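You operate a simulated robot arm through the tools that you are given. There is no shell and no other tool. Be economical: measure what you need, move in short steps, check, and stop when the job is done.

The job below is to be done with a simulated robot arm. You get a single attempt, and the scene is never put back.

JOB
Top the box on the grey disc up to 30 pegs.
Fine: a layer is 10 pegs; count dial to what the box lacks, counter slider at Half, drop them under the chute; spill none; disc out again.

It is judged by the outcome, as a careful person would: the job done as asked, and still so three seconds after it is handed in. It fails if anything else is knocked over, pushed out of place, dropped, spilled or broken.

ROBOT AND FRAMES
A 6-joint arm with a two-finger parallel gripper, fixed in place. Base frame: the origin is at the foot of the arm, x ahead of it, y to its left, z up. Readings come in mm, rad, newtons and seconds.
With the tool pointing down near the work surface it reaches from about 340 to 760 mm from the base axis. Its first joint turns from -1.152 to 1.152 rad. Payload 2.45 kg.
The tool frame sits at the grasp point between the pads (the TCP): z along the fingers, y along the line on which they close. The tips reach 24 mm beyond it. The gripper opens to 68 mm. The fingers are 17 mm wide and 10 mm thick; the gripper's body (40 by 70 mm) begins 41 mm behind the TCP.
Orientation is that of the tool frame in the base frame, as [roll, pitch, yaw] about the fixed x, y, z axes, in that order (R = Rz(yaw) Ry(pitch) Rx(roll)). With the fingers straight down and closing along the base's y, the tool's x points along the base's -x, its y along +y and its z along -z.

CONTROLS
- The arm moves only by the tool play_rows. Its argument "deltas" is one flat list of numbers, 7 for each row, row after row: the turn, a rotation vector about the tool's x, y, z in units of 180 degrees (1.0 is 180 degrees), then the shift along the tool's x, y, z in units of 200 mm (1.0 is 200 mm), then the gripper command, from -1 (fully open) to 1 (shut), values between in proportion. In form: [wx, wy, wz, dx, dy, dz, jaw, wx, wy, wz, dx, dy, dz, jaw, ...]. A call has 1 to 20 rows; each row is the pose to reach, as a shift and turn from the pose commanded when the call began, along the tool's axes at that moment. A call with a number of a shift or a turn outside -1 to 1 is refused whole. A row lasts 0.2 s, in which the tool goes at most 50 mm and 0.15 rad; a call with a longer step from one row to the next is refused whole, and so is a gripper value outside its range. Where a pose cannot be reached the arm comes as near as it can. A force on the tool above 40 N (or 10 N above the force at the start of the call, whichever is more), or a blocked arm, ends the call early, and 0.2 s more pass. Each finger travels about 108 mm/s and halts on what it meets, pressing with about 29 N; the grip force reading is that of the motor and also rises with nothing between the fingers. The clock runs only during rows and for 0.2 s after the last one: add rows that repeat a pose to give the fingers time. The reply holds the time, the measured pose of the TCP, the force on the tool along the base axes, the opening and the grip force, in the units named above and with some noise, with the torque about the TCP (base axes, N m) and any sound that the robot's microphone picked up.
- Cameras (640 x 400 px; columns grow to the right, rows downward): "scene" is fixed at [169.2, 417.3, 1461.7]; the picture's right is [-0.74, -0.67, 0.00], its down [-0.40, 0.44, -0.80] and it looks along [0.54, -0.59, -0.60] (base axes); focal length 362 px, centre (320, 200). "wrist" rides on the gripper at [84, 11, -75] in the tool frame; the picture's right is [-0.13, 0.99, 0.00], its down [-0.60, -0.08, -0.79] and it looks along [-0.79, -0.10, 0.61] (tool axes); focal length 251 px, centre (320, 200). There is no depth. A picture from a camera that has moved, and an enlarged one, comes with that camera's place and axes in the base frame and with its lens.
- camera(camera): a new picture of that camera. No time passes.
- zoom(camera, box): a new picture of the part [left, top, right, bottom] of that camera's present view, enlarged. No time passes.
- hand_in(): hands the job in; it is judged then, once.

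Go step by step. Nothing tells you positions but the pictures and the camera data: compare them with the known pose of the tool, close in by small moves and look again before you grip or let go. The budget is 120 turns and 84 pictures, counting those below and the enlarged ones. Unless the task says otherwise, let go and move clear before handing in, and close with one line.

The tools are called after "Emit:" by a JSON object that holds its "name" and its "arguments". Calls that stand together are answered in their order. play_rows: Moves the arm, as the interface text tells. Its arguments: {"type":"object","properties":{"deltas":{"type":"array","items":{"type":"number"}}},"required":["deltas"]} The other tools are called the same way: camera (camera) takes a picture; zoom (camera, box) takes an enlarged picture of a part of a camera's view; hand_in () hands the job in.

At the start:

```text
time: 0.0
tool_pos: [433.4, 43.7, 1149.8]
ee_rot: [-3.141, 0.001, 3.141]
contact_force: [1.4, -0.2, -0.7]
torque: [-0.02, -0.01, 0.04]
finger_gap: 68.3
grasp_force: 0.1
```

scene: 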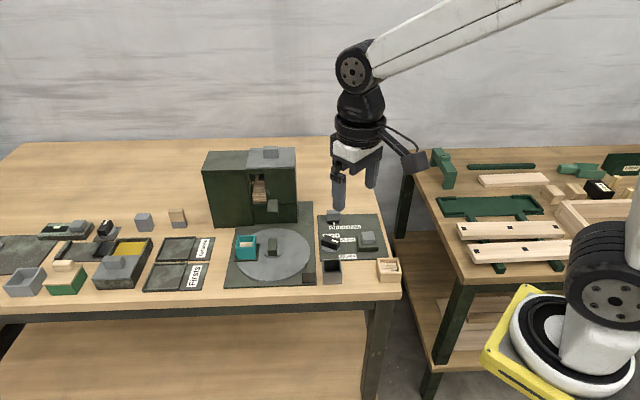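
wrist: 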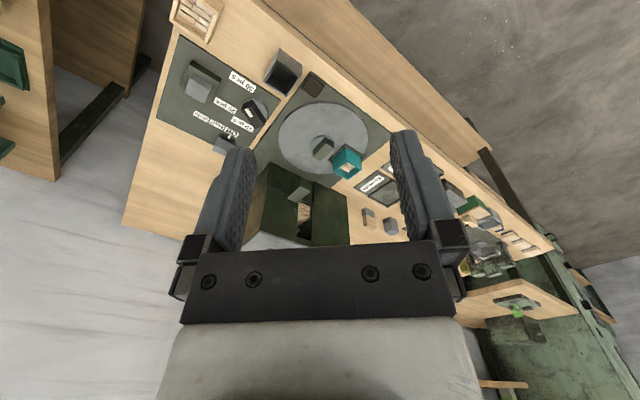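

I see a bench with a machine (green cabinet with chute), a turntable disc carrying a teal box, and a control panel beside it. I'll zoom in on these first.

Emit:
{"name": "zoom", "arguments": {"camera": "scene", "box": [190, 140, 410, 300]}}

Emit:
{"name": "zoom", "arguments": {"camera": "scene", "box": [310, 200, 410, 290]}}

Emit:
{"name": "zoom", "arguments": {"camera": "scene", "box": [0, 195, 220, 305]}}

Emit:
{"name": "zoom", "arguments": {"camera": "wrist", "box": [150, 20, 430, 240]}}

```text
2.50 times, centred on (300, 220) of scene
camera zoom: at [169.2, 417.3, 1461.7], right [-0.74, -0.67, 0.0], down [-0.4, 0.44, -0.8], along [0.54, -0.59, -0.6], focal length 904 px, centre (370, 150)
```

zoom: 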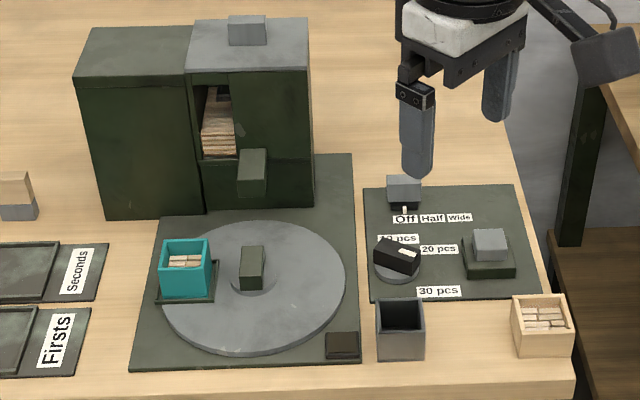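

```text
4.44 times, centred on (360, 245) of scene
camera zoom: at [169.2, 417.3, 1461.7], right [-0.74, -0.67, 0.0], down [-0.4, 0.44, -0.8], along [0.54, -0.59, -0.6], focal length 1607 px, centre (142, 0)
```

zoom: 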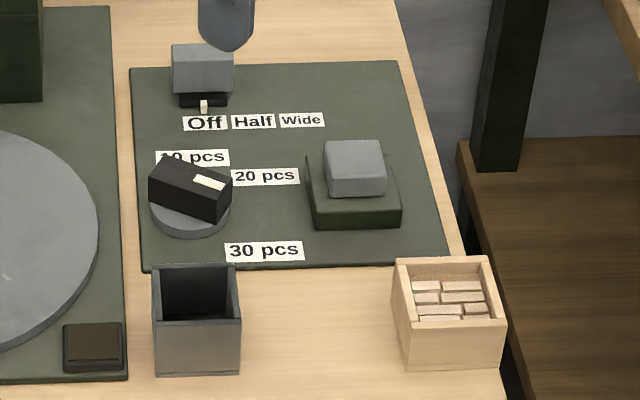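

```text
2.91 times, centred on (110, 250) of scene
camera zoom: at [169.2, 417.3, 1461.7], right [-0.74, -0.67, 0.0], down [-0.4, 0.44, -0.8], along [0.54, -0.59, -0.6], focal length 1052 px, centre (931, 54)
```

zoom: 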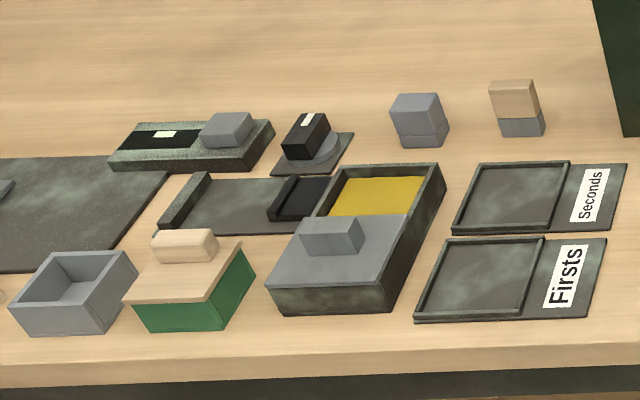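

```text
1.82 times, centred on (290, 130) of wrist
camera zoom: at [349.5, 54.4, 1225.0], right [0.13, 0.99, 0.0], down [0.6, -0.08, 0.79], along [0.79, -0.1, -0.61], focal length 457 px, centre (374, 327)
```

zoom: 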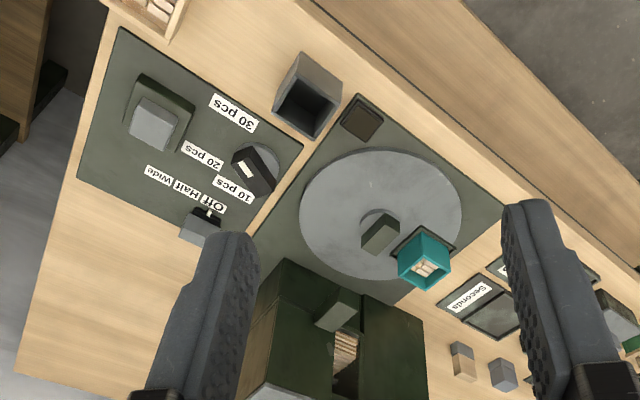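

Emit:
{"name": "zoom", "arguments": {"camera": "scene", "box": [230, 230, 262, 250]}}

Emit:
{"name": "zoom", "arguments": {"camera": "scene", "box": [316, 206, 356, 266]}}

Emit:
{"name": "zoom", "arguments": {"camera": "scene", "box": [225, 160, 305, 240]}}

Emit:
{"name": "zoom", "arguments": {"camera": "wrist", "box": [270, 95, 380, 165]}}

```text
16.00 times, centred on (246, 240) of scene
camera zoom: at [169.2, 417.3, 1461.7], right [-0.74, -0.67, 0.0], down [-0.4, 0.44, -0.8], along [0.54, -0.59, -0.6], focal length 5786 px, centre (1504, -440)
```

zoom: 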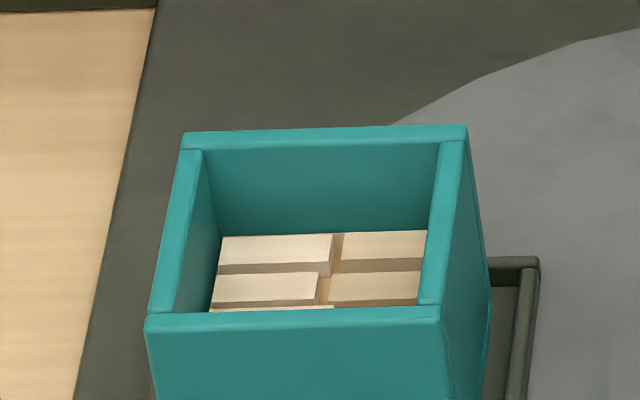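

```text
6.67 times, centred on (336, 236) of scene
camera zoom: at [169.2, 417.3, 1461.7], right [-0.74, -0.67, 0.0], down [-0.4, 0.44, -0.8], along [0.54, -0.59, -0.6], focal length 2411 px, centre (213, -40)
```

zoom: 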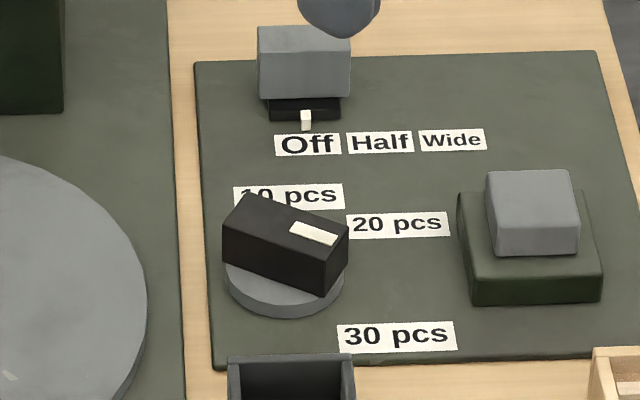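

```text
5.00 times, centred on (265, 200) of scene
camera zoom: at [169.2, 417.3, 1461.7], right [-0.74, -0.67, 0.0], down [-0.4, 0.44, -0.8], along [0.54, -0.59, -0.6], focal length 1808 px, centre (595, 200)
```

zoom: 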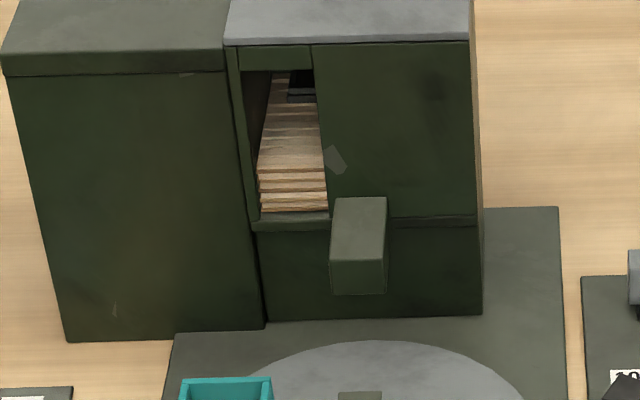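

```text
5.71 times, centred on (325, 130) of wrist
camera zoom: at [349.5, 54.4, 1225.0], right [0.13, 0.99, 0.0], down [0.6, -0.08, 0.79], along [0.79, -0.1, -0.61], focal length 1437 px, centre (291, 600)
```

zoom: 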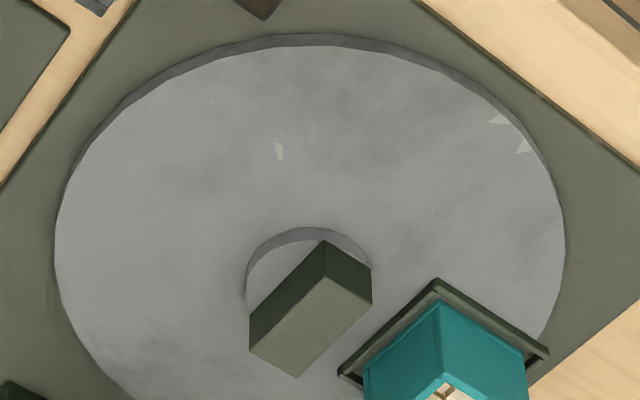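

Emit:
{"name": "zoom", "arguments": {"camera": "scene", "box": [226, 228, 274, 268]}}

Emit:
{"name": "zoom", "arguments": {"camera": "scene", "box": [370, 250, 410, 290]}}

Emit:
{"name": "zoom", "arguments": {"camera": "scene", "box": [245, 170, 275, 205]}}

```text
10.00 times, centred on (250, 248) of scene
camera zoom: at [169.2, 417.3, 1461.7], right [-0.74, -0.67, 0.0], down [-0.4, 0.44, -0.8], along [0.54, -0.59, -0.6], focal length 3616 px, centre (1020, -280)
```

zoom: 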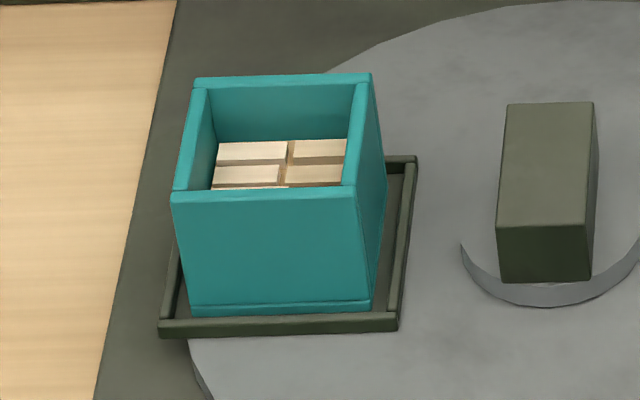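

```text
10.00 times, centred on (390, 270) of scene
camera zoom: at [169.2, 417.3, 1461.7], right [-0.74, -0.67, 0.0], down [-0.4, 0.44, -0.8], along [0.54, -0.59, -0.6], focal length 3616 px, centre (-380, -500)
```

zoom: 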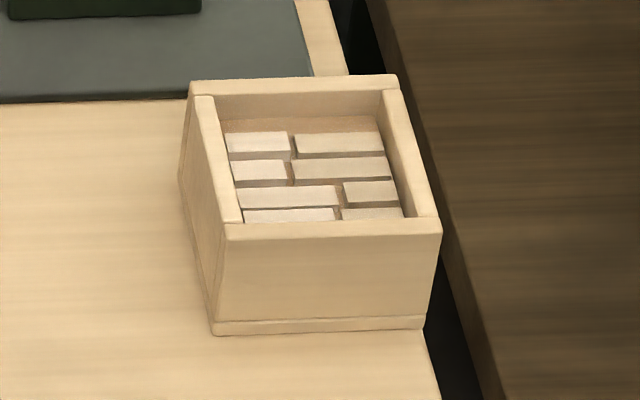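

```text
11.43 times, centred on (260, 188) of scene
camera zoom: at [169.2, 417.3, 1461.7], right [-0.74, -0.67, 0.0], down [-0.4, 0.44, -0.8], along [0.54, -0.59, -0.6], focal length 4133 px, centre (1006, 343)
```

zoom: 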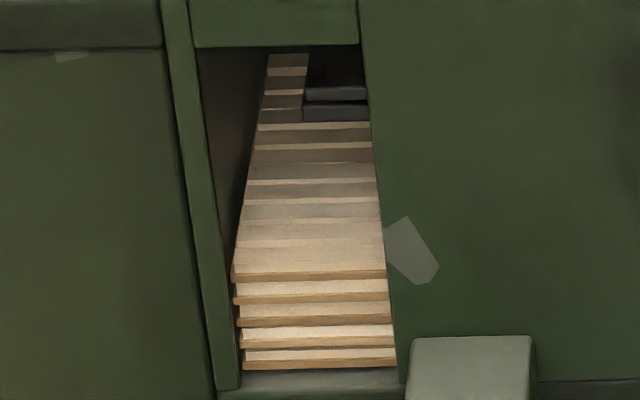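

The disc centre is near (695, 19, 798), the box near (739, 63), and the dial reads 30 now. The box seems to hold about two layers, so I'll bring the wrist camera overhead to verify.

Emit:
{"name": "play_rows", "arguments": {"deltas": [0, 0.037, 0, -0.106, -0.02, 0.125, -1, 0, 0.074, 0, -0.212, -0.04, 0.25, -1, 0, 0.111, 0, -0.318, -0.06, 0.375, -1, 0, 0.148, 0, -0.424, -0.08, 0.5, -1, 0, 0.185, 0, -0.53, -0.1, 0.625, -1, 0, 0.222, 0, -0.635, -0.12, 0.75, -1, 0, 0.222, 0, -0.635, -0.12, 0.75, -1]}}

Emit:
{"name": "camera", "arguments": {"camera": "wrist"}}

```text
time: 1.6
tool_pos: [562.0, 20.0, 999.6]
ee_rot: [-3.141, -0.7, 3.14]
contact_force: [1.0, 0.2, 0.3]
torque: [0.01, 0.01, 0.01]
finger_gap: 67.9
grasp_force: 0.1
```

```text
70 pictures are left
camera wrist: at [545.3, 30.7, 1111.1], right [0.1, 0.99, -0.08], down [0.97, -0.08, 0.22], along [0.21, -0.1, -0.97], focal length 251 px, centre (320, 200)
```

wrist: 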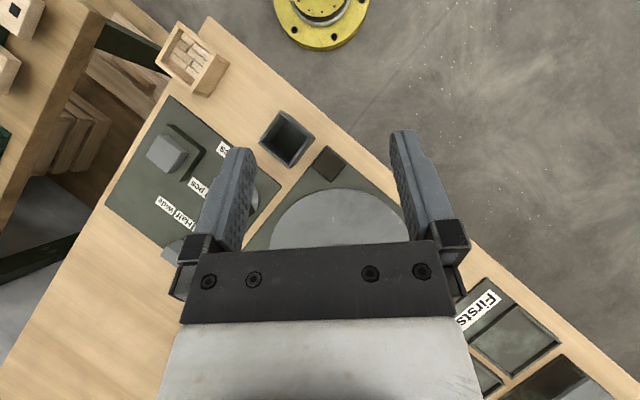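

The gripper body hides the lower half of the view, so I'll reduce the tilt and look at the box through the upper part of the picture.

Emit:
{"name": "play_rows", "arguments": {"deltas": [0, -0.035, 0, -0.175, 0.044, -0.083, -1, 0, -0.07, 0, -0.35, 0.0875, -0.166, -1, 0, -0.105, 0, -0.525, 0.131, -0.25, -1, 0, -0.139, 0, -0.7, 0.175, -0.333, -1, 0, -0.139, 0, -0.7, 0.175, -0.333, -1]}}

Emit:
{"name": "camera", "arguments": {"camera": "wrist"}}

```text
time: 2.8
tool_pos: [710.9, 55.1, 961.4]
ee_rot: [-3.141, -0.261, 3.141]
contact_force: [-0.4, -0.1, -0.1]
torque: [0.0, 0.0, -0.01]
finger_gap: 68.1
grasp_force: 0.0
```

```text
69 pictures are left
camera wrist: at [648.3, 65.3, 1055.5], right [0.12, 0.99, -0.03], down [0.79, -0.08, 0.61], along [0.6, -0.1, -0.79], focal length 251 px, centre (320, 200)
```

wrist: 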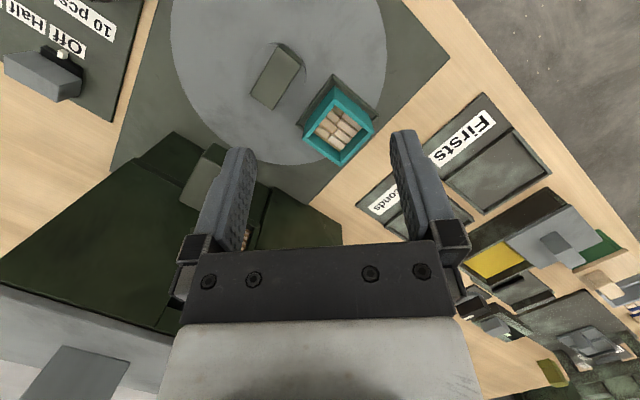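

Emit:
{"name": "zoom", "arguments": {"camera": "wrist", "box": [298, 74, 386, 166]}}

Emit:
{"name": "zoom", "arguments": {"camera": "wrist", "box": [160, 0, 460, 180]}}

Emit:
{"name": "zoom", "arguments": {"camera": "wrist", "box": [150, 120, 260, 190]}}

```text
4.35 times, centred on (342, 120) of wrist
camera zoom: at [648.3, 65.3, 1055.5], right [0.12, 0.99, -0.03], down [0.79, -0.08, 0.61], along [0.6, -0.1, -0.79], focal length 1093 px, centre (224, 548)
```

zoom: 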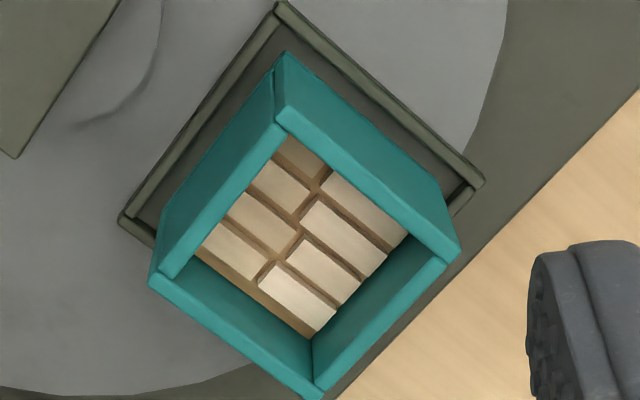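

```text
2.13 times, centred on (310, 90) of wrist
camera zoom: at [648.3, 65.3, 1055.5], right [0.12, 0.99, -0.03], down [0.79, -0.08, 0.61], along [0.6, -0.1, -0.79], focal length 536 px, centre (341, 435)
```

zoom: 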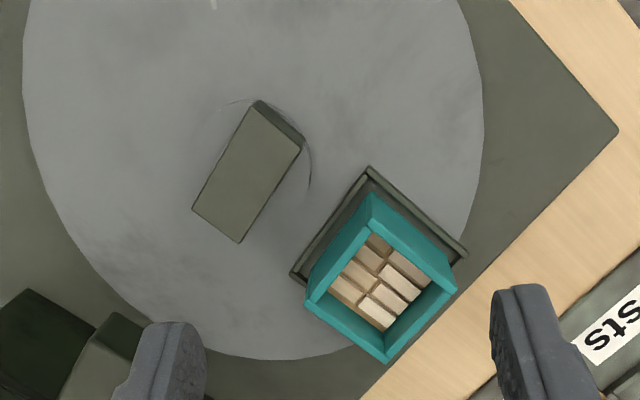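

```text
5.71 times, centred on (205, 155) of wrist
camera zoom: at [648.3, 65.3, 1055.5], right [0.12, 0.99, -0.03], down [0.79, -0.08, 0.61], along [0.6, -0.1, -0.79], focal length 1437 px, centre (977, 457)
```

zoom: 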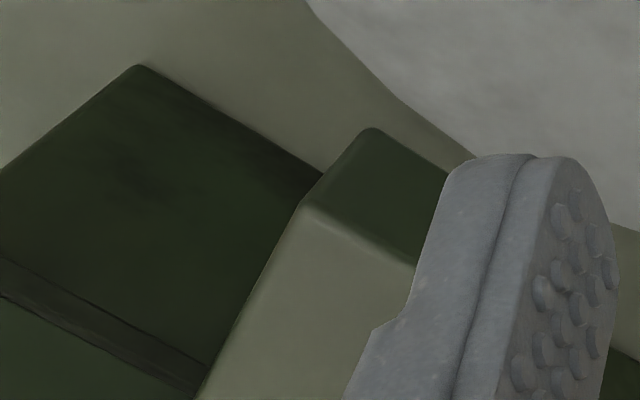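

Emit:
{"name": "zoom", "arguments": {"camera": "wrist", "box": [318, 96, 362, 154]}}

Emit:
{"name": "zoom", "arguments": {"camera": "scene", "box": [236, 236, 256, 250]}}

```text
6.90 times, centred on (340, 125) of wrist
camera zoom: at [648.3, 65.3, 1055.5], right [0.12, 0.99, -0.03], down [0.79, -0.08, 0.61], along [0.6, -0.1, -0.79], focal length 1734 px, centre (182, 717)
```

zoom: 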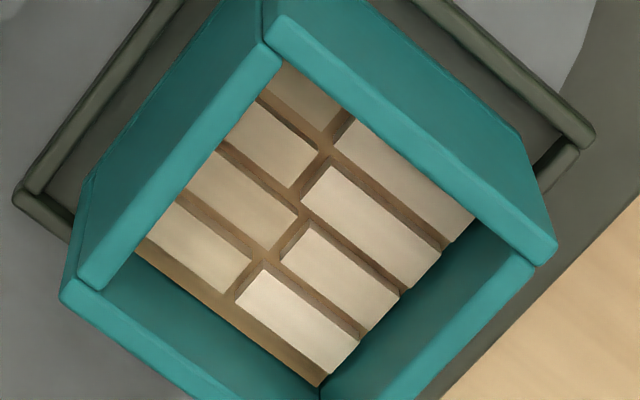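

```text
16.00 times, centred on (246, 243) of scene
camera zoom: at [169.2, 417.3, 1461.7], right [-0.74, -0.67, 0.0], down [-0.4, 0.44, -0.8], along [0.54, -0.59, -0.6], focal length 5786 px, centre (1504, -488)
```

zoom: 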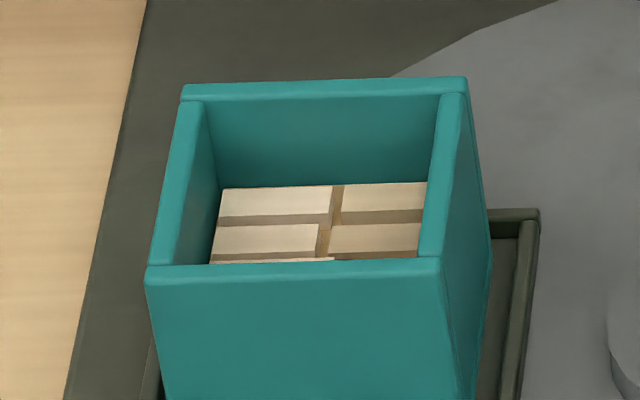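

The content reaches about 17 mm up in a roughly 34 mm deep box, which fits two layers (20 pegs), so the box lacks 10. Next I'll look at the panel from above.

Emit:
{"name": "play_rows", "arguments": {"deltas": [0, 0, 0, 0.24, 0, 0.064, -1, 0, 0, 0, 0.48, 0, 0.128, -1, 0, 0, 0, 0.72, 0, 0.193, -1, 0, 0, 0, 0.72, -0.24, 0.193, -1, 0, 0, 0, 0.72, -0.48, 0.193, -1, 0, 0, 0, 0.72, -0.72, 0.193, -1, 0, 0, 0, 0.72, -0.96, 0.193, -1, 0, 0, 0, 0.72, -0.96, 0.193, -1]}}

Emit:
{"name": "camera", "arguments": {"camera": "wrist"}}

Emit:
{"name": "zoom", "arguments": {"camera": "wrist", "box": [200, 0, 440, 150]}}

```text
time: 4.6
tool_pos: [560.5, -137.6, 961.1]
ee_rot: [3.14, -0.262, -3.14]
contact_force: [0.1, -0.2, 1.1]
torque: [-0.02, -0.02, 0.0]
finger_gap: 68.1
grasp_force: 0.0
```

```text
63 pictures are left
camera wrist: at [499.3, -127.4, 1055.4], right [0.12, 0.99, -0.03], down [0.79, -0.08, 0.61], along [0.6, -0.1, -0.79], focal length 251 px, centre (320, 200)
```

wrist: 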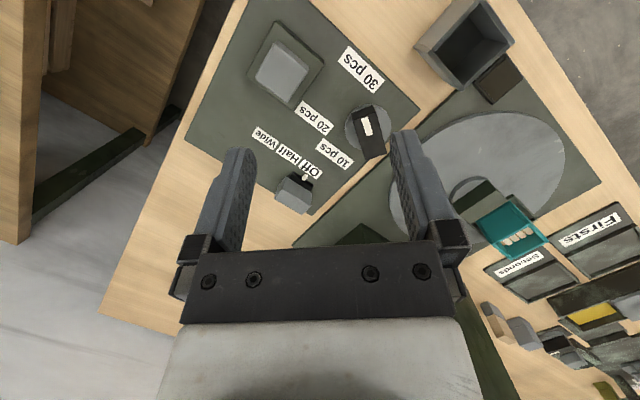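

```text
2.67 times, centred on (320, 75) of wrist
camera zoom: at [499.3, -127.4, 1055.4], right [0.12, 0.99, -0.03], down [0.79, -0.08, 0.61], along [0.6, -0.1, -0.79], focal length 670 px, centre (320, 533)
```

zoom: 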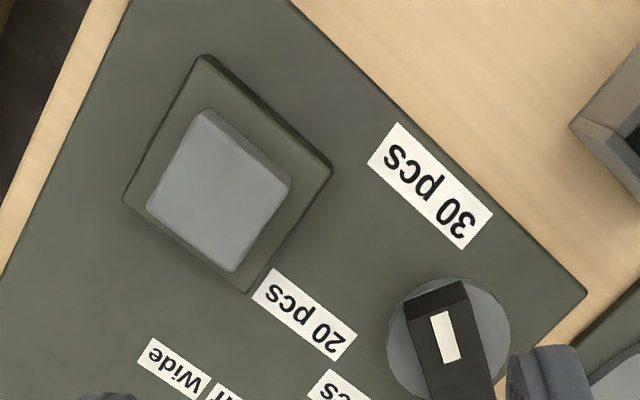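

The dial pointer is at "30 pcs" (about 192° in the base frame). The stops look 60° apart, so "10 pcs" is a +120° turn. The slider moves about 30 mm from Off to Half. I'll level the tool above the dial.

Emit:
{"name": "play_rows", "arguments": {"deltas": [0, -0.028, 0, -0.073, 0.061, 0.051, -1, 0, -0.056, 0, -0.147, 0.122, 0.102, -1, 0, -0.0833, 0, -0.22, 0.183, 0.153, -1, 0, -0.0833, 0, -0.22, 0.183, 0.153, -1]}}

Emit:
{"name": "play_rows", "arguments": {"deltas": [0, 0, -0.0333, 0, 0, 0, -1, 0, 0, -0.0667, 0, 0, 0, -1, 0, 0, -0.0667, 0, 0, 0, -1]}}

Emit:
{"name": "camera", "arguments": {"camera": "wrist"}}

Emit:
{"name": "zoom", "arguments": {"camera": "scene", "box": [310, 190, 390, 270]}}

```text
time: 5.6
tool_pos: [597.2, -100.2, 919.2]
ee_rot: [3.141, -0.001, -3.141]
contact_force: [-0.4, 0.3, 1.1]
torque: [-0.03, 0.01, 0.0]
finger_gap: 68.1
grasp_force: 0.0
```

```text
time: 6.4
tool_pos: [596.9, -100.1, 919.3]
ee_rot: [3.141, 0.0, -2.93]
contact_force: [0.2, -0.5, -0.3]
torque: [0.02, -0.02, -0.02]
finger_gap: 67.7
grasp_force: 0.0
```

```text
61 pictures are left
camera wrist: at [512.0, -107.9, 994.7], right [-0.08, 1.0, 0.0], down [0.61, 0.05, 0.79], along [0.79, 0.06, -0.61], focal length 251 px, centre (320, 200)
```

wrist: 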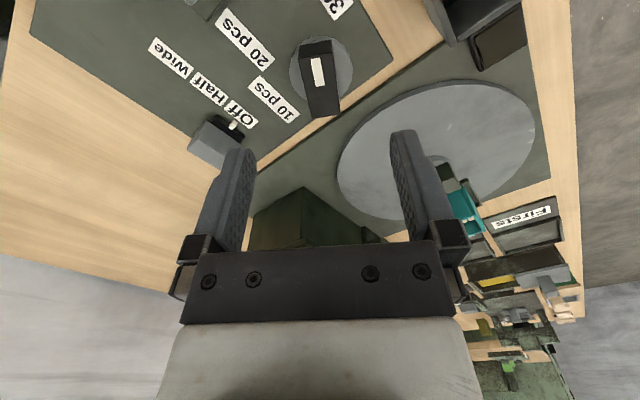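

```text
5.00 times, centred on (350, 230) of scene
camera zoom: at [169.2, 417.3, 1461.7], right [-0.74, -0.67, 0.0], down [-0.4, 0.44, -0.8], along [0.54, -0.59, -0.6], focal length 1808 px, centre (170, 50)
```

zoom: 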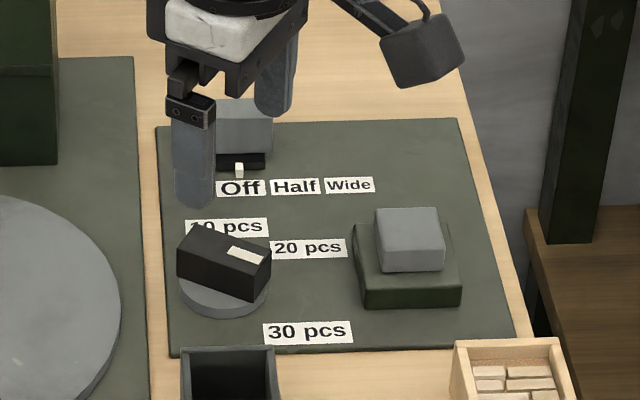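

Emit:
{"name": "zoom", "arguments": {"camera": "wrist", "box": [270, 20, 370, 130]}}

```text
3.64 times, centred on (320, 75) of wrist
camera zoom: at [512.0, -107.9, 994.7], right [-0.08, 1.0, 0.0], down [0.61, 0.05, 0.79], along [0.79, 0.06, -0.61], focal length 914 px, centre (320, 654)
```

zoom: 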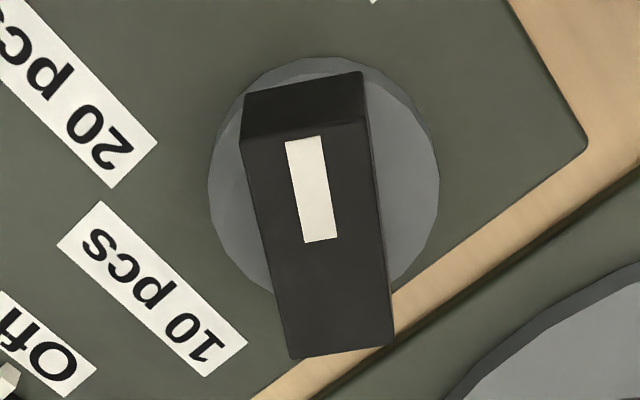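

The bar is about 45×22 mm, centred near (601, -101) at about 14°, with its top near z 827. I'll descend over it with the jaws open, then check from the scene.

Emit:
{"name": "play_rows", "arguments": {"deltas": [0, 0, -0.011, -0.0185, -0.009, 0.1, -1, 0, 0, -0.011, -0.0185, -0.009, 0.2, -1, 0, 0, -0.011, -0.0185, -0.009, 0.3, -1, 0, 0, -0.011, -0.0185, -0.009, 0.35, -1, 0, 0, -0.011, -0.0185, -0.009, 0.35, -1]}}

Emit:
{"name": "zoom", "arguments": {"camera": "scene", "box": [310, 200, 380, 270]}}

Emit:
{"name": "camera", "arguments": {"camera": "wrist"}}

```text
time: 7.6
tool_pos: [600.5, -101.3, 849.1]
ee_rot: [3.141, 0.0, -2.897]
contact_force: [0.4, 0.6, 0.8]
torque: [-0.04, 0.01, -0.03]
finger_gap: 68.3
grasp_force: 0.0
```

```text
5.71 times, centred on (345, 235) of scene
camera zoom: at [169.2, 417.3, 1461.7], right [-0.74, -0.67, 0.0], down [-0.4, 0.44, -0.8], along [0.54, -0.59, -0.6], focal length 2066 px, centre (177, 0)
```

zoom: 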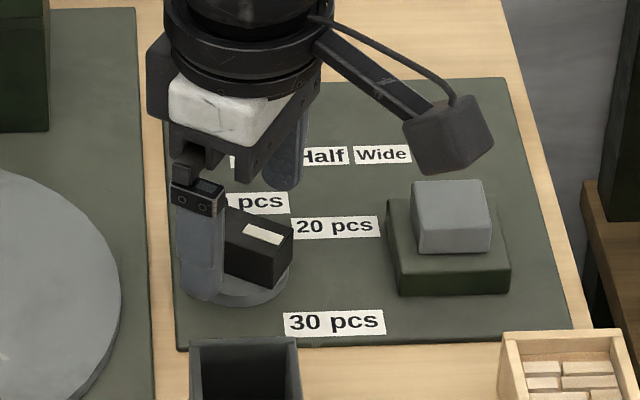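

```text
57 pictures are left
camera wrist: at [516.2, -111.8, 924.5], right [-0.11, 0.99, 0.0], down [0.6, 0.07, 0.79], along [0.79, 0.09, -0.61], focal length 251 px, centre (320, 200)
```

wrist: 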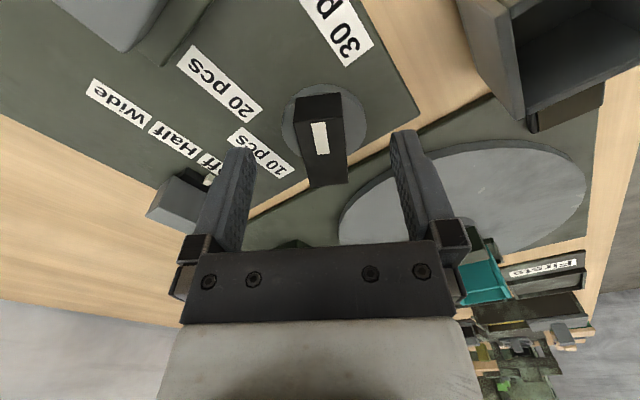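

The fingers straddle the bar well. I'll go down 12 mm and close.

Emit:
{"name": "play_rows", "arguments": {"deltas": [0, 0, 0, 0, 0, 0.03, -1, 0, 0, 0, 0, 0, 0.06, -1, 0, 0, 0, 0, 0, 0.06, 0.2, 0, 0, 0, 0, 0, 0.06, 1, 0, 0, 0, 0, 0, 0.06, 1, 0, 0, 0, 0, 0, 0.06, 1]}}

Emit:
{"name": "zoom", "arguments": {"camera": "scene", "box": [310, 200, 380, 270]}}

```text
time: 9.0
tool_pos: [599.3, -98.5, 836.1]
ee_rot: [3.14, -0.002, -2.895]
contact_force: [-1.6, 24.6, 3.0]
torque: [0.16, 0.44, 0.47]
finger_gap: 22.1
grasp_force: 38.5
```

```text
5.71 times, centred on (345, 235) of scene
camera zoom: at [169.1, 417.9, 1461.5], right [-0.74, -0.67, 0.0], down [-0.4, 0.44, -0.8], along [0.54, -0.59, -0.6], focal length 2066 px, centre (177, 0)
```

zoom: 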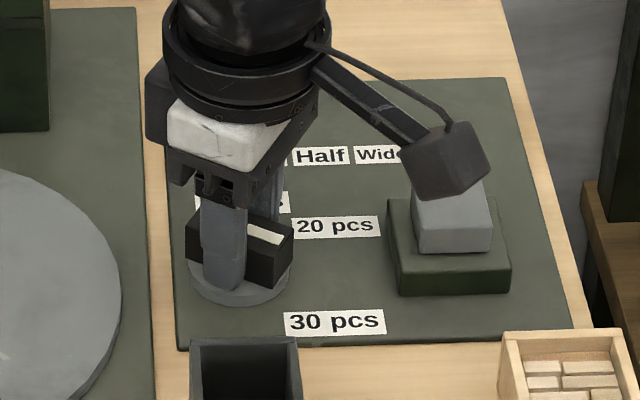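

Gripped with 22 mm between the fingers, and the force shows the axis is about 3 mm toward +y. I'll relax onto it, then turn 60° and read the effect.

Emit:
{"name": "play_rows", "arguments": {"deltas": [0, 0, 0, 0, 0.016, 0, 1, 0, 0, 0, 0, 0.016, 0, 1, 0, 0, -0.0476, 0, 0.016, 0, 1, 0, 0, -0.095, 0, 0.016, 0, 1, 0, 0, -0.1425, 0, 0.016, 0, 1, 0, 0, -0.19, 0, 0.016, 0, 1, 0, 0, -0.2375, 0, 0.016, 0, 1, 0, 0, -0.285, 0, 0.016, 0, 1, 0, 0, -0.3333, 0, 0.016, 0, 1, 0, 0, -0.3333, 0, 0.016, 0, 1]}}

Emit:
{"name": "zoom", "arguments": {"camera": "scene", "box": [310, 200, 380, 270]}}

```text
refused: row 9 steps farther than a row can; nothing moved
```

```text
5.71 times, centred on (345, 235) of scene
camera zoom: at [169.1, 417.9, 1461.5], right [-0.74, -0.67, 0.0], down [-0.4, 0.44, -0.8], along [0.54, -0.59, -0.6], focal length 2066 px, centre (177, 0)
```

zoom: 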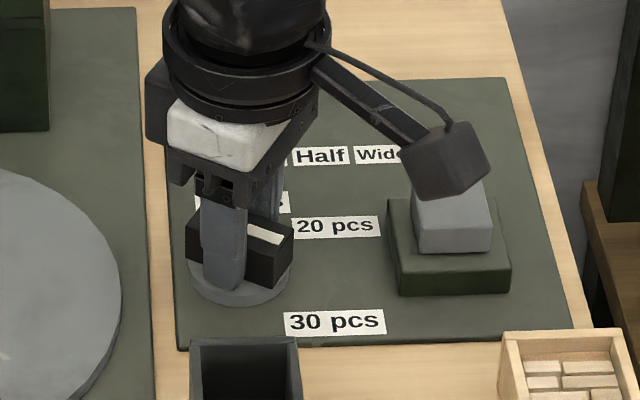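

The last step was slightly too large, so I'll use smaller ones.

Emit:
{"name": "play_rows", "arguments": {"deltas": [0, 0, 0, 0, 0.016, 0, 1, 0, 0, 0, 0, 0.016, 0, 1, 0, 0, -0.0417, 0, 0.016, 0, 1, 0, 0, -0.0833, 0, 0.016, 0, 1, 0, 0, -0.125, 0, 0.016, 0, 1, 0, 0, -0.1667, 0, 0.016, 0, 1, 0, 0, -0.2083, 0, 0.016, 0, 1, 0, 0, -0.25, 0, 0.016, 0, 1, 0, 0, -0.2917, 0, 0.016, 0, 1, 0, 0, -0.3333, 0, 0.016, 0, 1, 0, 0, -0.3333, 0, 0.016, 0, 1]}}

Emit:
{"name": "zoom", "arguments": {"camera": "scene", "box": [310, 200, 380, 270]}}

```text
time: 10.7
tool_pos: [600.6, -99.2, 836.1]
ee_rot: [-3.137, 0.0, -2.228]
contact_force: [6.3, -4.7, -6.3]
torque: [-0.21, 0.57, -0.03]
finger_gap: 21.7
grasp_force: 38.6
stopped in row 8: the force on the tool passed its limit at 42 N (the readings are from after the stop); the commanded pose is now the measured one
```

```text
5.71 times, centred on (345, 235) of scene
camera zoom: at [169.5, 417.2, 1461.7], right [-0.74, -0.67, 0.0], down [-0.4, 0.44, -0.8], along [0.54, -0.59, -0.6], focal length 2066 px, centre (177, 0)
```

zoom: 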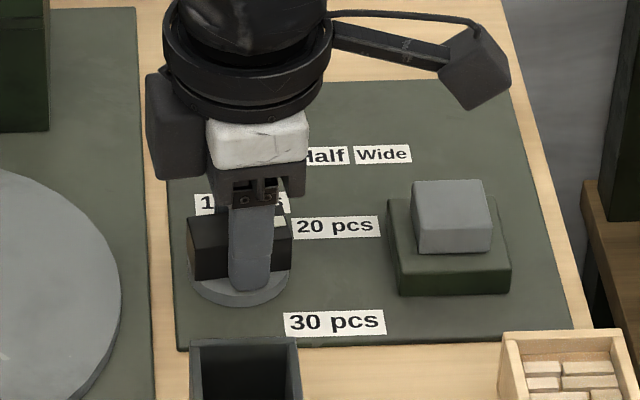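

The dial turned 38° before a side load stopped the move. The commanded pose has re-centred itself, so I'll continue from here.

Emit:
{"name": "play_rows", "arguments": {"deltas": [0, 0, -0.03, 0, 0, 0, 1, 0, 0, -0.06, 0, 0, 0, 1, 0, 0, -0.09, 0, 0, 0, 1, 0, 0, -0.12, 0, 0, 0, 1]}}

```text
time: 11.7
tool_pos: [599.3, -98.6, 836.6]
ee_rot: [-3.138, 0.001, -1.85]
contact_force: [14.0, -11.2, -17.5]
torque: [0.89, 0.12, -0.01]
finger_gap: 21.8
grasp_force: 38.6
```

Emit:
{"name": "play_rows", "arguments": {"deltas": [0, 0, -0.03, 0, 0, 0, 1, 0, 0, -0.06, 0, 0, 0, 1, 0, 0, -0.09, 0, 0, 0, 1, 0, 0, -0.12, 0, 0, 0, 1, 0, 0, -0.15, 0, 0, 0, 1]}}

Emit:
{"name": "zoom", "arguments": {"camera": "scene", "box": [310, 200, 380, 270]}}

```text
time: 12.9
tool_pos: [600.5, -99.3, 836.0]
ee_rot: [-3.136, -0.004, -1.378]
contact_force: [23.0, -12.8, -22.0]
torque: [0.08, 0.55, -0.04]
finger_gap: 21.8
grasp_force: 38.9
```

```text
5.71 times, centred on (345, 235) of scene
camera zoom: at [170.3, 416.9, 1461.7], right [-0.74, -0.67, 0.0], down [-0.4, 0.44, -0.8], along [0.54, -0.59, -0.6], focal length 2066 px, centre (177, 0)
```

zoom: 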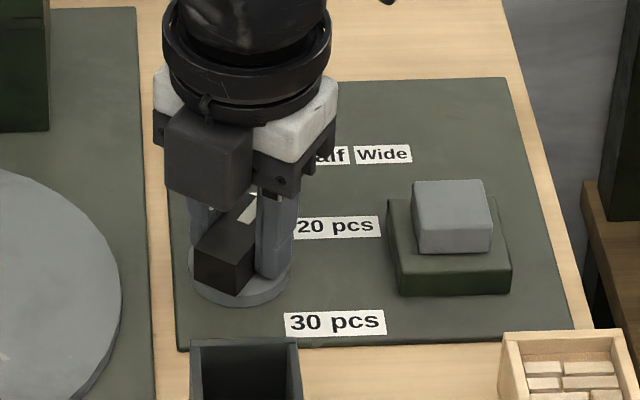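

The mark is swinging toward "10 pcs", with about 33° to go.

Emit:
{"name": "play_rows", "arguments": {"deltas": [0, 0, -0.0366, 0, 0, 0, 1, 0, 0, -0.0732, 0, 0, 0, 1, 0, 0, -0.11, 0, 0, 0, 1, 0, 0, -0.1464, 0, 0, 0, 1, 0, 0, -0.183, 0, 0, 0, 1, 0, 0, -0.183, 0, 0, 0, 1]}}

Emit:
{"name": "zoom", "arguments": {"camera": "scene", "box": [310, 200, 380, 270]}}

```text
time: 14.3
tool_pos: [600.9, -100.0, 837.4]
ee_rot: [-3.138, -0.007, -0.803]
contact_force: [21.2, -6.5, -13.3]
torque: [-0.16, 0.24, -0.02]
finger_gap: 21.6
grasp_force: 38.4
```

```text
5.71 times, centred on (345, 235) of scene
camera zoom: at [170.0, 417.1, 1461.7], right [-0.74, -0.67, 0.0], down [-0.4, 0.44, -0.8], along [0.54, -0.59, -0.6], focal length 2066 px, centre (177, 0)
```

zoom: 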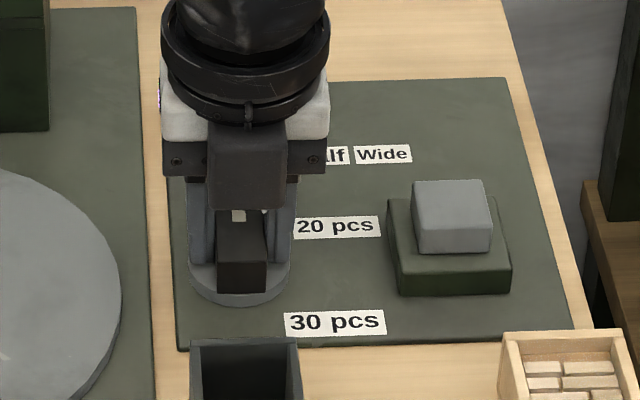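

The dial now points at "10 pcs". I'll release, rise and confirm.

Emit:
{"name": "play_rows", "arguments": {"deltas": [0, 0, 0, 0, 0, 0, 0, 0, 0, 0, 0, 0, 0, -1, 0, 0, 0, 0, 0, 0, -1, 0, 0, 0, 0, 0, -0.2, -1, 0, 0, 0, 0, 0, -0.4, -1, 0, 0, 0, 0, 0, -0.5, -1]}}

Emit:
{"name": "camera", "arguments": {"camera": "wrist"}}

Emit:
{"name": "zoom", "arguments": {"camera": "scene", "box": [310, 200, 380, 270]}}

```text
time: 15.7
tool_pos: [598.7, -98.7, 938.0]
ee_rot: [-3.141, -0.003, -0.806]
contact_force: [0.2, 0.4, 0.6]
torque: [0.01, -0.02, 0.01]
finger_gap: 68.0
grasp_force: 0.1
```

```text
51 pictures are left
camera wrist: at [648.8, -168.0, 1013.5], right [-0.81, -0.59, 0.0], down [-0.36, 0.49, 0.79], along [-0.47, 0.64, -0.61], focal length 251 px, centre (320, 200)
```

wrist: 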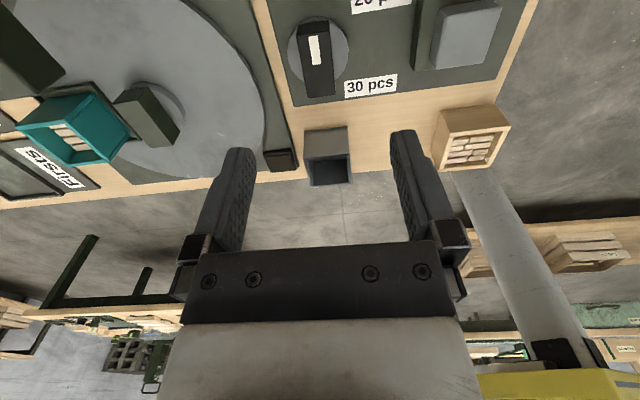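

```text
5.71 times, centred on (345, 235) of scene
camera zoom: at [169.2, 417.3, 1461.7], right [-0.74, -0.67, 0.0], down [-0.4, 0.44, -0.8], along [0.54, -0.59, -0.6], focal length 2066 px, centre (177, 0)
```

zoom: 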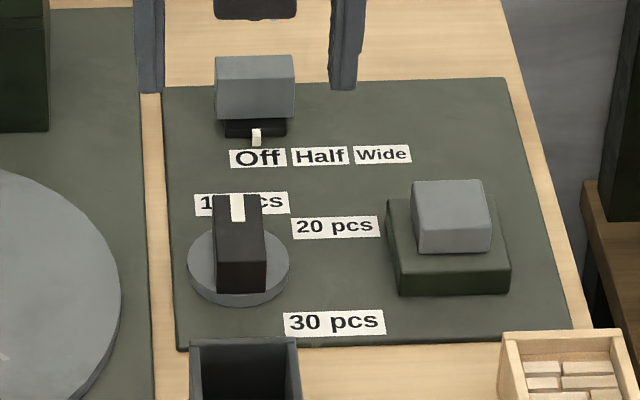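

The dial is at 10. I'll flip the wrist 180° so the camera faces the slider from the front; the closing axis stays along the slider's travel.

Emit:
{"name": "play_rows", "arguments": {"deltas": [0, 0, 0.047, 0, 0, 0, -1, 0, 0, 0.094, 0, 0, 0, -1, 0, 0, 0.141, 0, 0, 0, -1, 0, 0, 0.188, 0, 0, 0, -1, 0, 0, 0.235, 0, 0, 0, -1, 0, 0, 0.282, 0, 0, 0, -1, 0, 0, 0.329, 0, 0, 0, -1, 0, 0, 0.376, 0, 0, 0, -1, 0, 0, 0.423, 0, 0, 0, -1, 0, 0, 0.47, 0, 0, 0, -1, 0, 0, 0.517, 0, 0, 0, -1, 0, 0, 0.564, 0, 0, 0, -1, 0, 0, 0.611, 0, 0, 0, -1, 0, 0, 0.658, 0, 0, 0, -1, 0, 0, 0.705, 0, 0, 0, -1, 0, 0, 0.752, 0, 0, 0, -1, 0, 0, 0.799, 0, 0, 0, -1, 0, 0, 0.846, 0, 0, 0, -1, 0, 0, 0.893, 0, 0, 0, -1, 0, 0, 0.94, 0, 0, 0, -1]}}

Emit:
{"name": "play_rows", "arguments": {"deltas": [0, 0, 0.03, 0, 0, 0, -1, 0, 0, 0.06, 0, 0, 0, -1, 0, 0, 0.06, 0, 0, 0, -1]}}

```text
time: 19.9
tool_pos: [599.7, -99.9, 938.1]
ee_rot: [-3.142, 0.004, 2.522]
contact_force: [0.0, 0.0, 0.3]
torque: [-0.05, -0.05, 0.03]
finger_gap: 67.9
grasp_force: 0.1
```

```text
time: 20.7
tool_pos: [600.2, -98.8, 936.7]
ee_rot: [3.14, 0.005, 2.334]
contact_force: [-0.2, 0.4, -0.7]
torque: [0.02, 0.03, 0.01]
finger_gap: 68.0
grasp_force: 0.0
```

Emit:
{"name": "play_rows", "arguments": {"deltas": [0, 0, 0, -0.17, -0.023, 0.045, -1, 0, 0, 0, -0.34, -0.046, 0.09, -1, 0, 0, 0, -0.507, -0.069, 0.135, -1, 0, 0, 0, -0.507, -0.069, 0.135, -1]}}

Emit:
{"name": "camera", "arguments": {"camera": "wrist"}}

```text
time: 21.7
tool_pos: [660.9, -183.2, 910.1]
ee_rot: [-3.141, 0.0, 2.336]
contact_force: [-0.2, -0.1, -0.4]
torque: [-0.01, 0.06, 0.02]
finger_gap: 67.8
grasp_force: 0.2
```

```text
49 pictures are left
camera wrist: at [609.6, -114.9, 985.8], right [0.81, 0.59, 0.0], down [0.36, -0.49, 0.79], along [0.47, -0.64, -0.61], focal length 251 px, centre (320, 200)
```

wrist: 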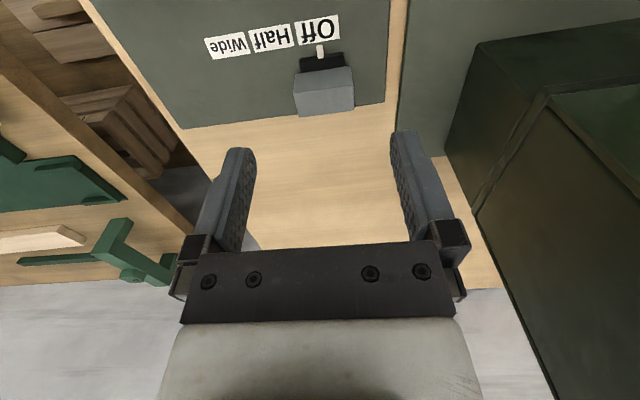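

Emit:
{"name": "zoom", "arguments": {"camera": "wrist", "box": [260, 10, 390, 130]}}

```text
3.33 times, centred on (325, 70) of wrist
camera zoom: at [609.6, -114.9, 985.8], right [0.81, 0.59, 0.0], down [0.36, -0.49, 0.79], along [0.47, -0.64, -0.61], focal length 838 px, centre (303, 633)
```

zoom: 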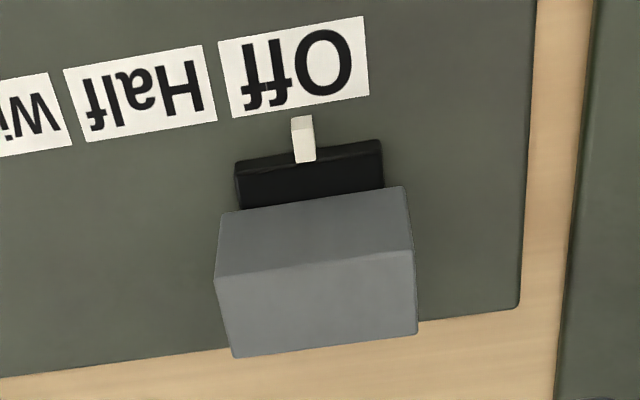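

The knob is about 38×18 mm at roughly (668, -187), top near z 834, and square to the gripper. I'll descend over it and close.

Emit:
{"name": "play_rows", "arguments": {"deltas": [0, 0, 0, -0.039, 0.0115, 0.12, -1, 0, 0, 0, -0.039, 0.0115, 0.24, -1, 0, 0, 0, -0.039, 0.0115, 0.36, -1, 0, 0, 0, -0.039, 0.0115, 0.36, -0.3, 0, 0, 0, -0.039, 0.0115, 0.36, 0.3, 0, 0, 0, -0.039, 0.0115, 0.36, 0.3]}}

Emit:
{"name": "zoom", "arguments": {"camera": "scene", "box": [310, 190, 380, 260]}}

```text
time: 23.1
tool_pos: [668.8, -187.4, 839.0]
ee_rot: [3.141, 0.004, 2.337]
contact_force: [2.6, -1.1, -2.9]
torque: [0.02, -0.2, 0.39]
finger_gap: 38.0
grasp_force: 44.8
```

```text
5.71 times, centred on (345, 225) of scene
camera zoom: at [169.3, 417.3, 1461.7], right [-0.74, -0.67, 0.0], down [-0.4, 0.44, -0.8], along [0.54, -0.59, -0.6], focal length 2066 px, centre (177, 57)
```

zoom: 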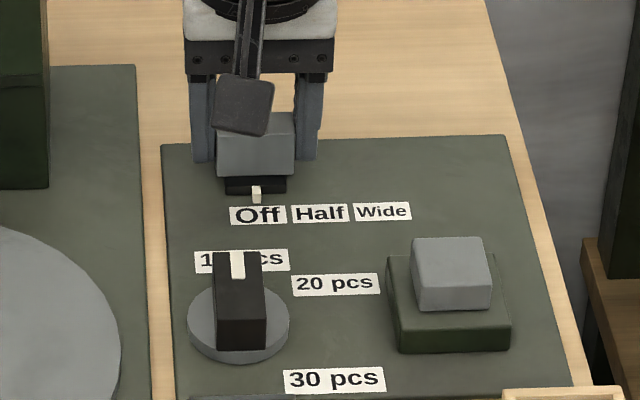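

Held cleanly at 38 mm. Next I'll slide it about 30 mm toward Half.

Emit:
{"name": "play_rows", "arguments": {"deltas": [0, 0, 0, 0, -0.03, 0, 0.4, 0, 0, 0, 0, -0.06, 0, 0.4, 0, 0, 0, 0, -0.09, 0, 0.4, 0, 0, 0, 0, -0.12, 0, 0.4, 0, 0, 0, 0, -0.15, 0, 0.4, 0, 0, 0, 0, -0.15, 0, 0.4]}}

Emit:
{"name": "zoom", "arguments": {"camera": "scene", "box": [310, 190, 380, 260]}}

```text
time: 24.5
tool_pos: [645.9, -207.6, 837.8]
ee_rot: [3.139, 0.006, 2.333]
contact_force: [13.0, -11.5, -7.1]
torque: [-0.02, 0.12, 0.73]
finger_gap: 37.7
grasp_force: 44.4
```

```text
5.71 times, centred on (345, 225) of scene
camera zoom: at [169.7, 417.0, 1461.8], right [-0.74, -0.67, 0.0], down [-0.4, 0.44, -0.8], along [0.54, -0.59, -0.6], focal length 2066 px, centre (177, 57)
```

zoom: 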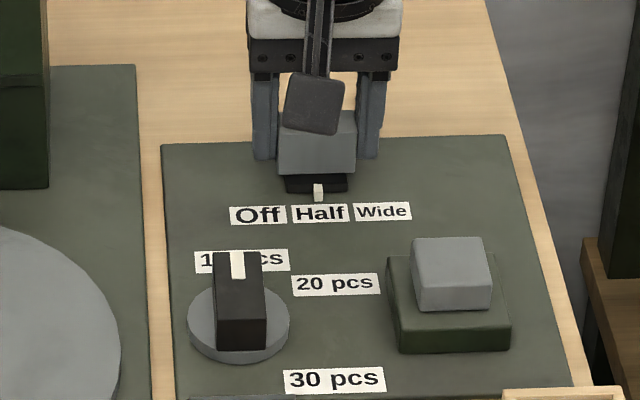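

The slider pointer is at Half. I'll release, rise, and go above the disc handle.

Emit:
{"name": "play_rows", "arguments": {"deltas": [0, 0, 0, 0, 0, 0, -0.3, 0, 0, 0, 0, 0, 0, -1, 0, 0, 0, 0, 0, 0, -1, 0, 0, 0, 0, 0, -0.2, -1, 0, 0, 0, 0, 0, -0.4, -1, 0, 0, 0, 0, 0, -0.5, -1]}}

Emit:
{"name": "play_rows", "arguments": {"deltas": [0, 0, 0, 0.11, 0.157, 0, -1, 0, 0, 0, 0.22, 0.314, 0, -1, 0, 0, 0, 0.33, 0.47, 0, -0.7, 0, 0, 0, 0.44, 0.627, 0, -0.4, 0, 0, 0, 0.55, 0.784, 0, 0.05, 0, 0, 0, 0.665, 0.94, 0, 0.05, 0, 0, 0, 0.665, 0.94, 0, 0.05]}}

Emit:
{"name": "camera", "arguments": {"camera": "wrist"}}

Emit:
{"name": "zoom", "arguments": {"camera": "scene", "box": [200, 140, 400, 280]}}

```text
time: 25.9
tool_pos: [644.3, -207.9, 937.8]
ee_rot: [3.142, 0.002, 2.335]
contact_force: [-1.5, 0.4, 0.5]
torque: [-0.01, -0.01, 0.01]
finger_gap: 68.2
grasp_force: 0.1
```

```text
time: 27.5
tool_pos: [689.0, 18.7, 939.1]
ee_rot: [-3.14, 0.003, 2.336]
contact_force: [-0.3, 0.0, -0.3]
torque: [0.03, 0.01, 0.0]
finger_gap: 32.4
grasp_force: 0.0
```

```text
45 pictures are left
camera wrist: at [638.9, 86.8, 1014.2], right [0.81, 0.59, 0.0], down [0.36, -0.49, 0.79], along [0.47, -0.64, -0.61], focal length 251 px, centre (320, 200)
```

wrist: 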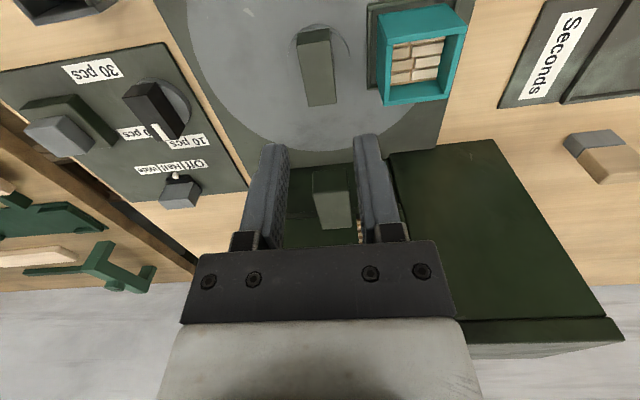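

```text
2.86 times, centred on (300, 210) of scene
camera zoom: at [169.2, 417.3, 1461.7], right [-0.74, -0.67, 0.0], down [-0.4, 0.44, -0.8], along [0.54, -0.59, -0.6], focal length 1033 px, centre (377, 171)
```

zoom: 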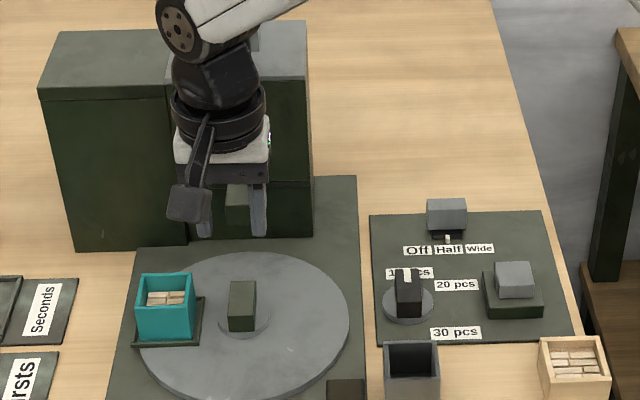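

Emit:
{"name": "zoom", "arguments": {"camera": "wrist", "box": [270, 0, 390, 120]}}

Emit:
{"name": "zoom", "arguments": {"camera": "wrist", "box": [360, 0, 470, 110]}}

```text
3.33 times, centred on (330, 60) of wrist
camera zoom: at [638.9, 86.8, 1014.2], right [0.81, 0.59, 0.0], down [0.36, -0.49, 0.79], along [0.47, -0.64, -0.61], focal length 838 px, centre (287, 667)
```

zoom: 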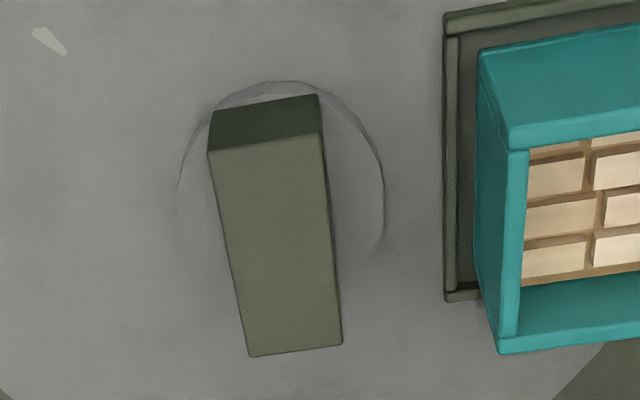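

```text
3.64 times, centred on (415, 55) of wrist
camera zoom: at [638.9, 86.8, 1014.2], right [0.81, 0.59, 0.0], down [0.36, -0.49, 0.79], along [0.47, -0.64, -0.61], focal length 914 px, centre (-26, 727)
```

zoom: 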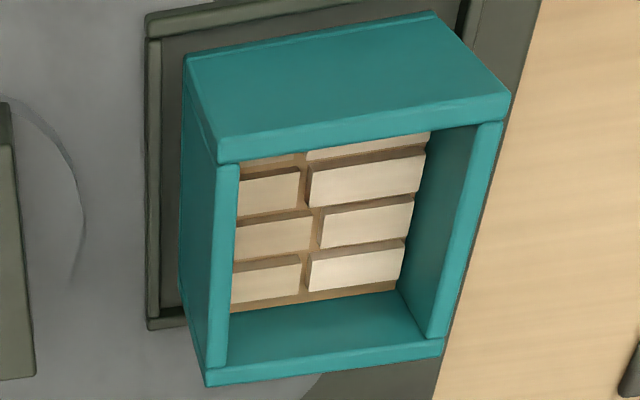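

The handle is about 20×39 mm, top at z ≈ 857, centred near (684, 23) and square to the jaws. The box rim is at about 863. I'll descend with the jaws part-open so they stay clear of the box, then stop short and check.

Emit:
{"name": "play_rows", "arguments": {"deltas": [0, 0, 0, 0.032, 0, 0.1, 0.05, 0, 0, 0, 0.032, 0, 0.2, 0.05, 0, 0, 0, 0.032, 0, 0.28, 0.05, 0, 0, 0, 0.032, 0, 0.33, 0.05, 0, 0, 0, 0.032, 0, 0.33, 0.05]}}

Emit:
{"name": "zoom", "arguments": {"camera": "scene", "box": [225, 180, 315, 280]}}

Emit:
{"name": "camera", "arguments": {"camera": "wrist"}}

```text
time: 28.7
tool_pos: [684.3, 23.4, 872.1]
ee_rot: [-3.141, 0.005, 2.335]
contact_force: [-0.6, -0.3, -0.2]
torque: [-0.03, -0.04, -0.01]
finger_gap: 32.4
grasp_force: 0.1
```

```text
4.00 times, centred on (270, 230) of scene
camera zoom: at [169.2, 417.3, 1461.7], right [-0.74, -0.67, 0.0], down [-0.4, 0.44, -0.8], along [0.54, -0.59, -0.6], focal length 1446 px, centre (520, 80)
```

zoom: 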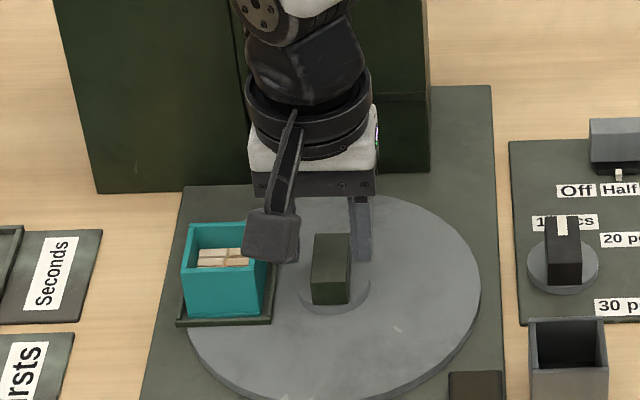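

```text
40 pictures are left
camera wrist: at [634.3, 90.8, 947.5], right [0.81, 0.59, 0.0], down [0.36, -0.49, 0.79], along [0.47, -0.64, -0.61], focal length 251 px, centre (320, 200)
```

wrist: 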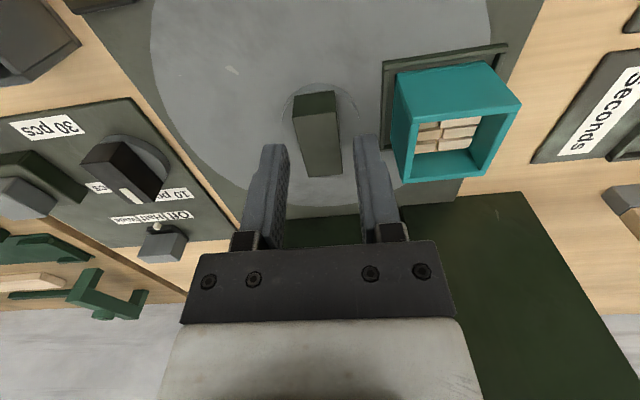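

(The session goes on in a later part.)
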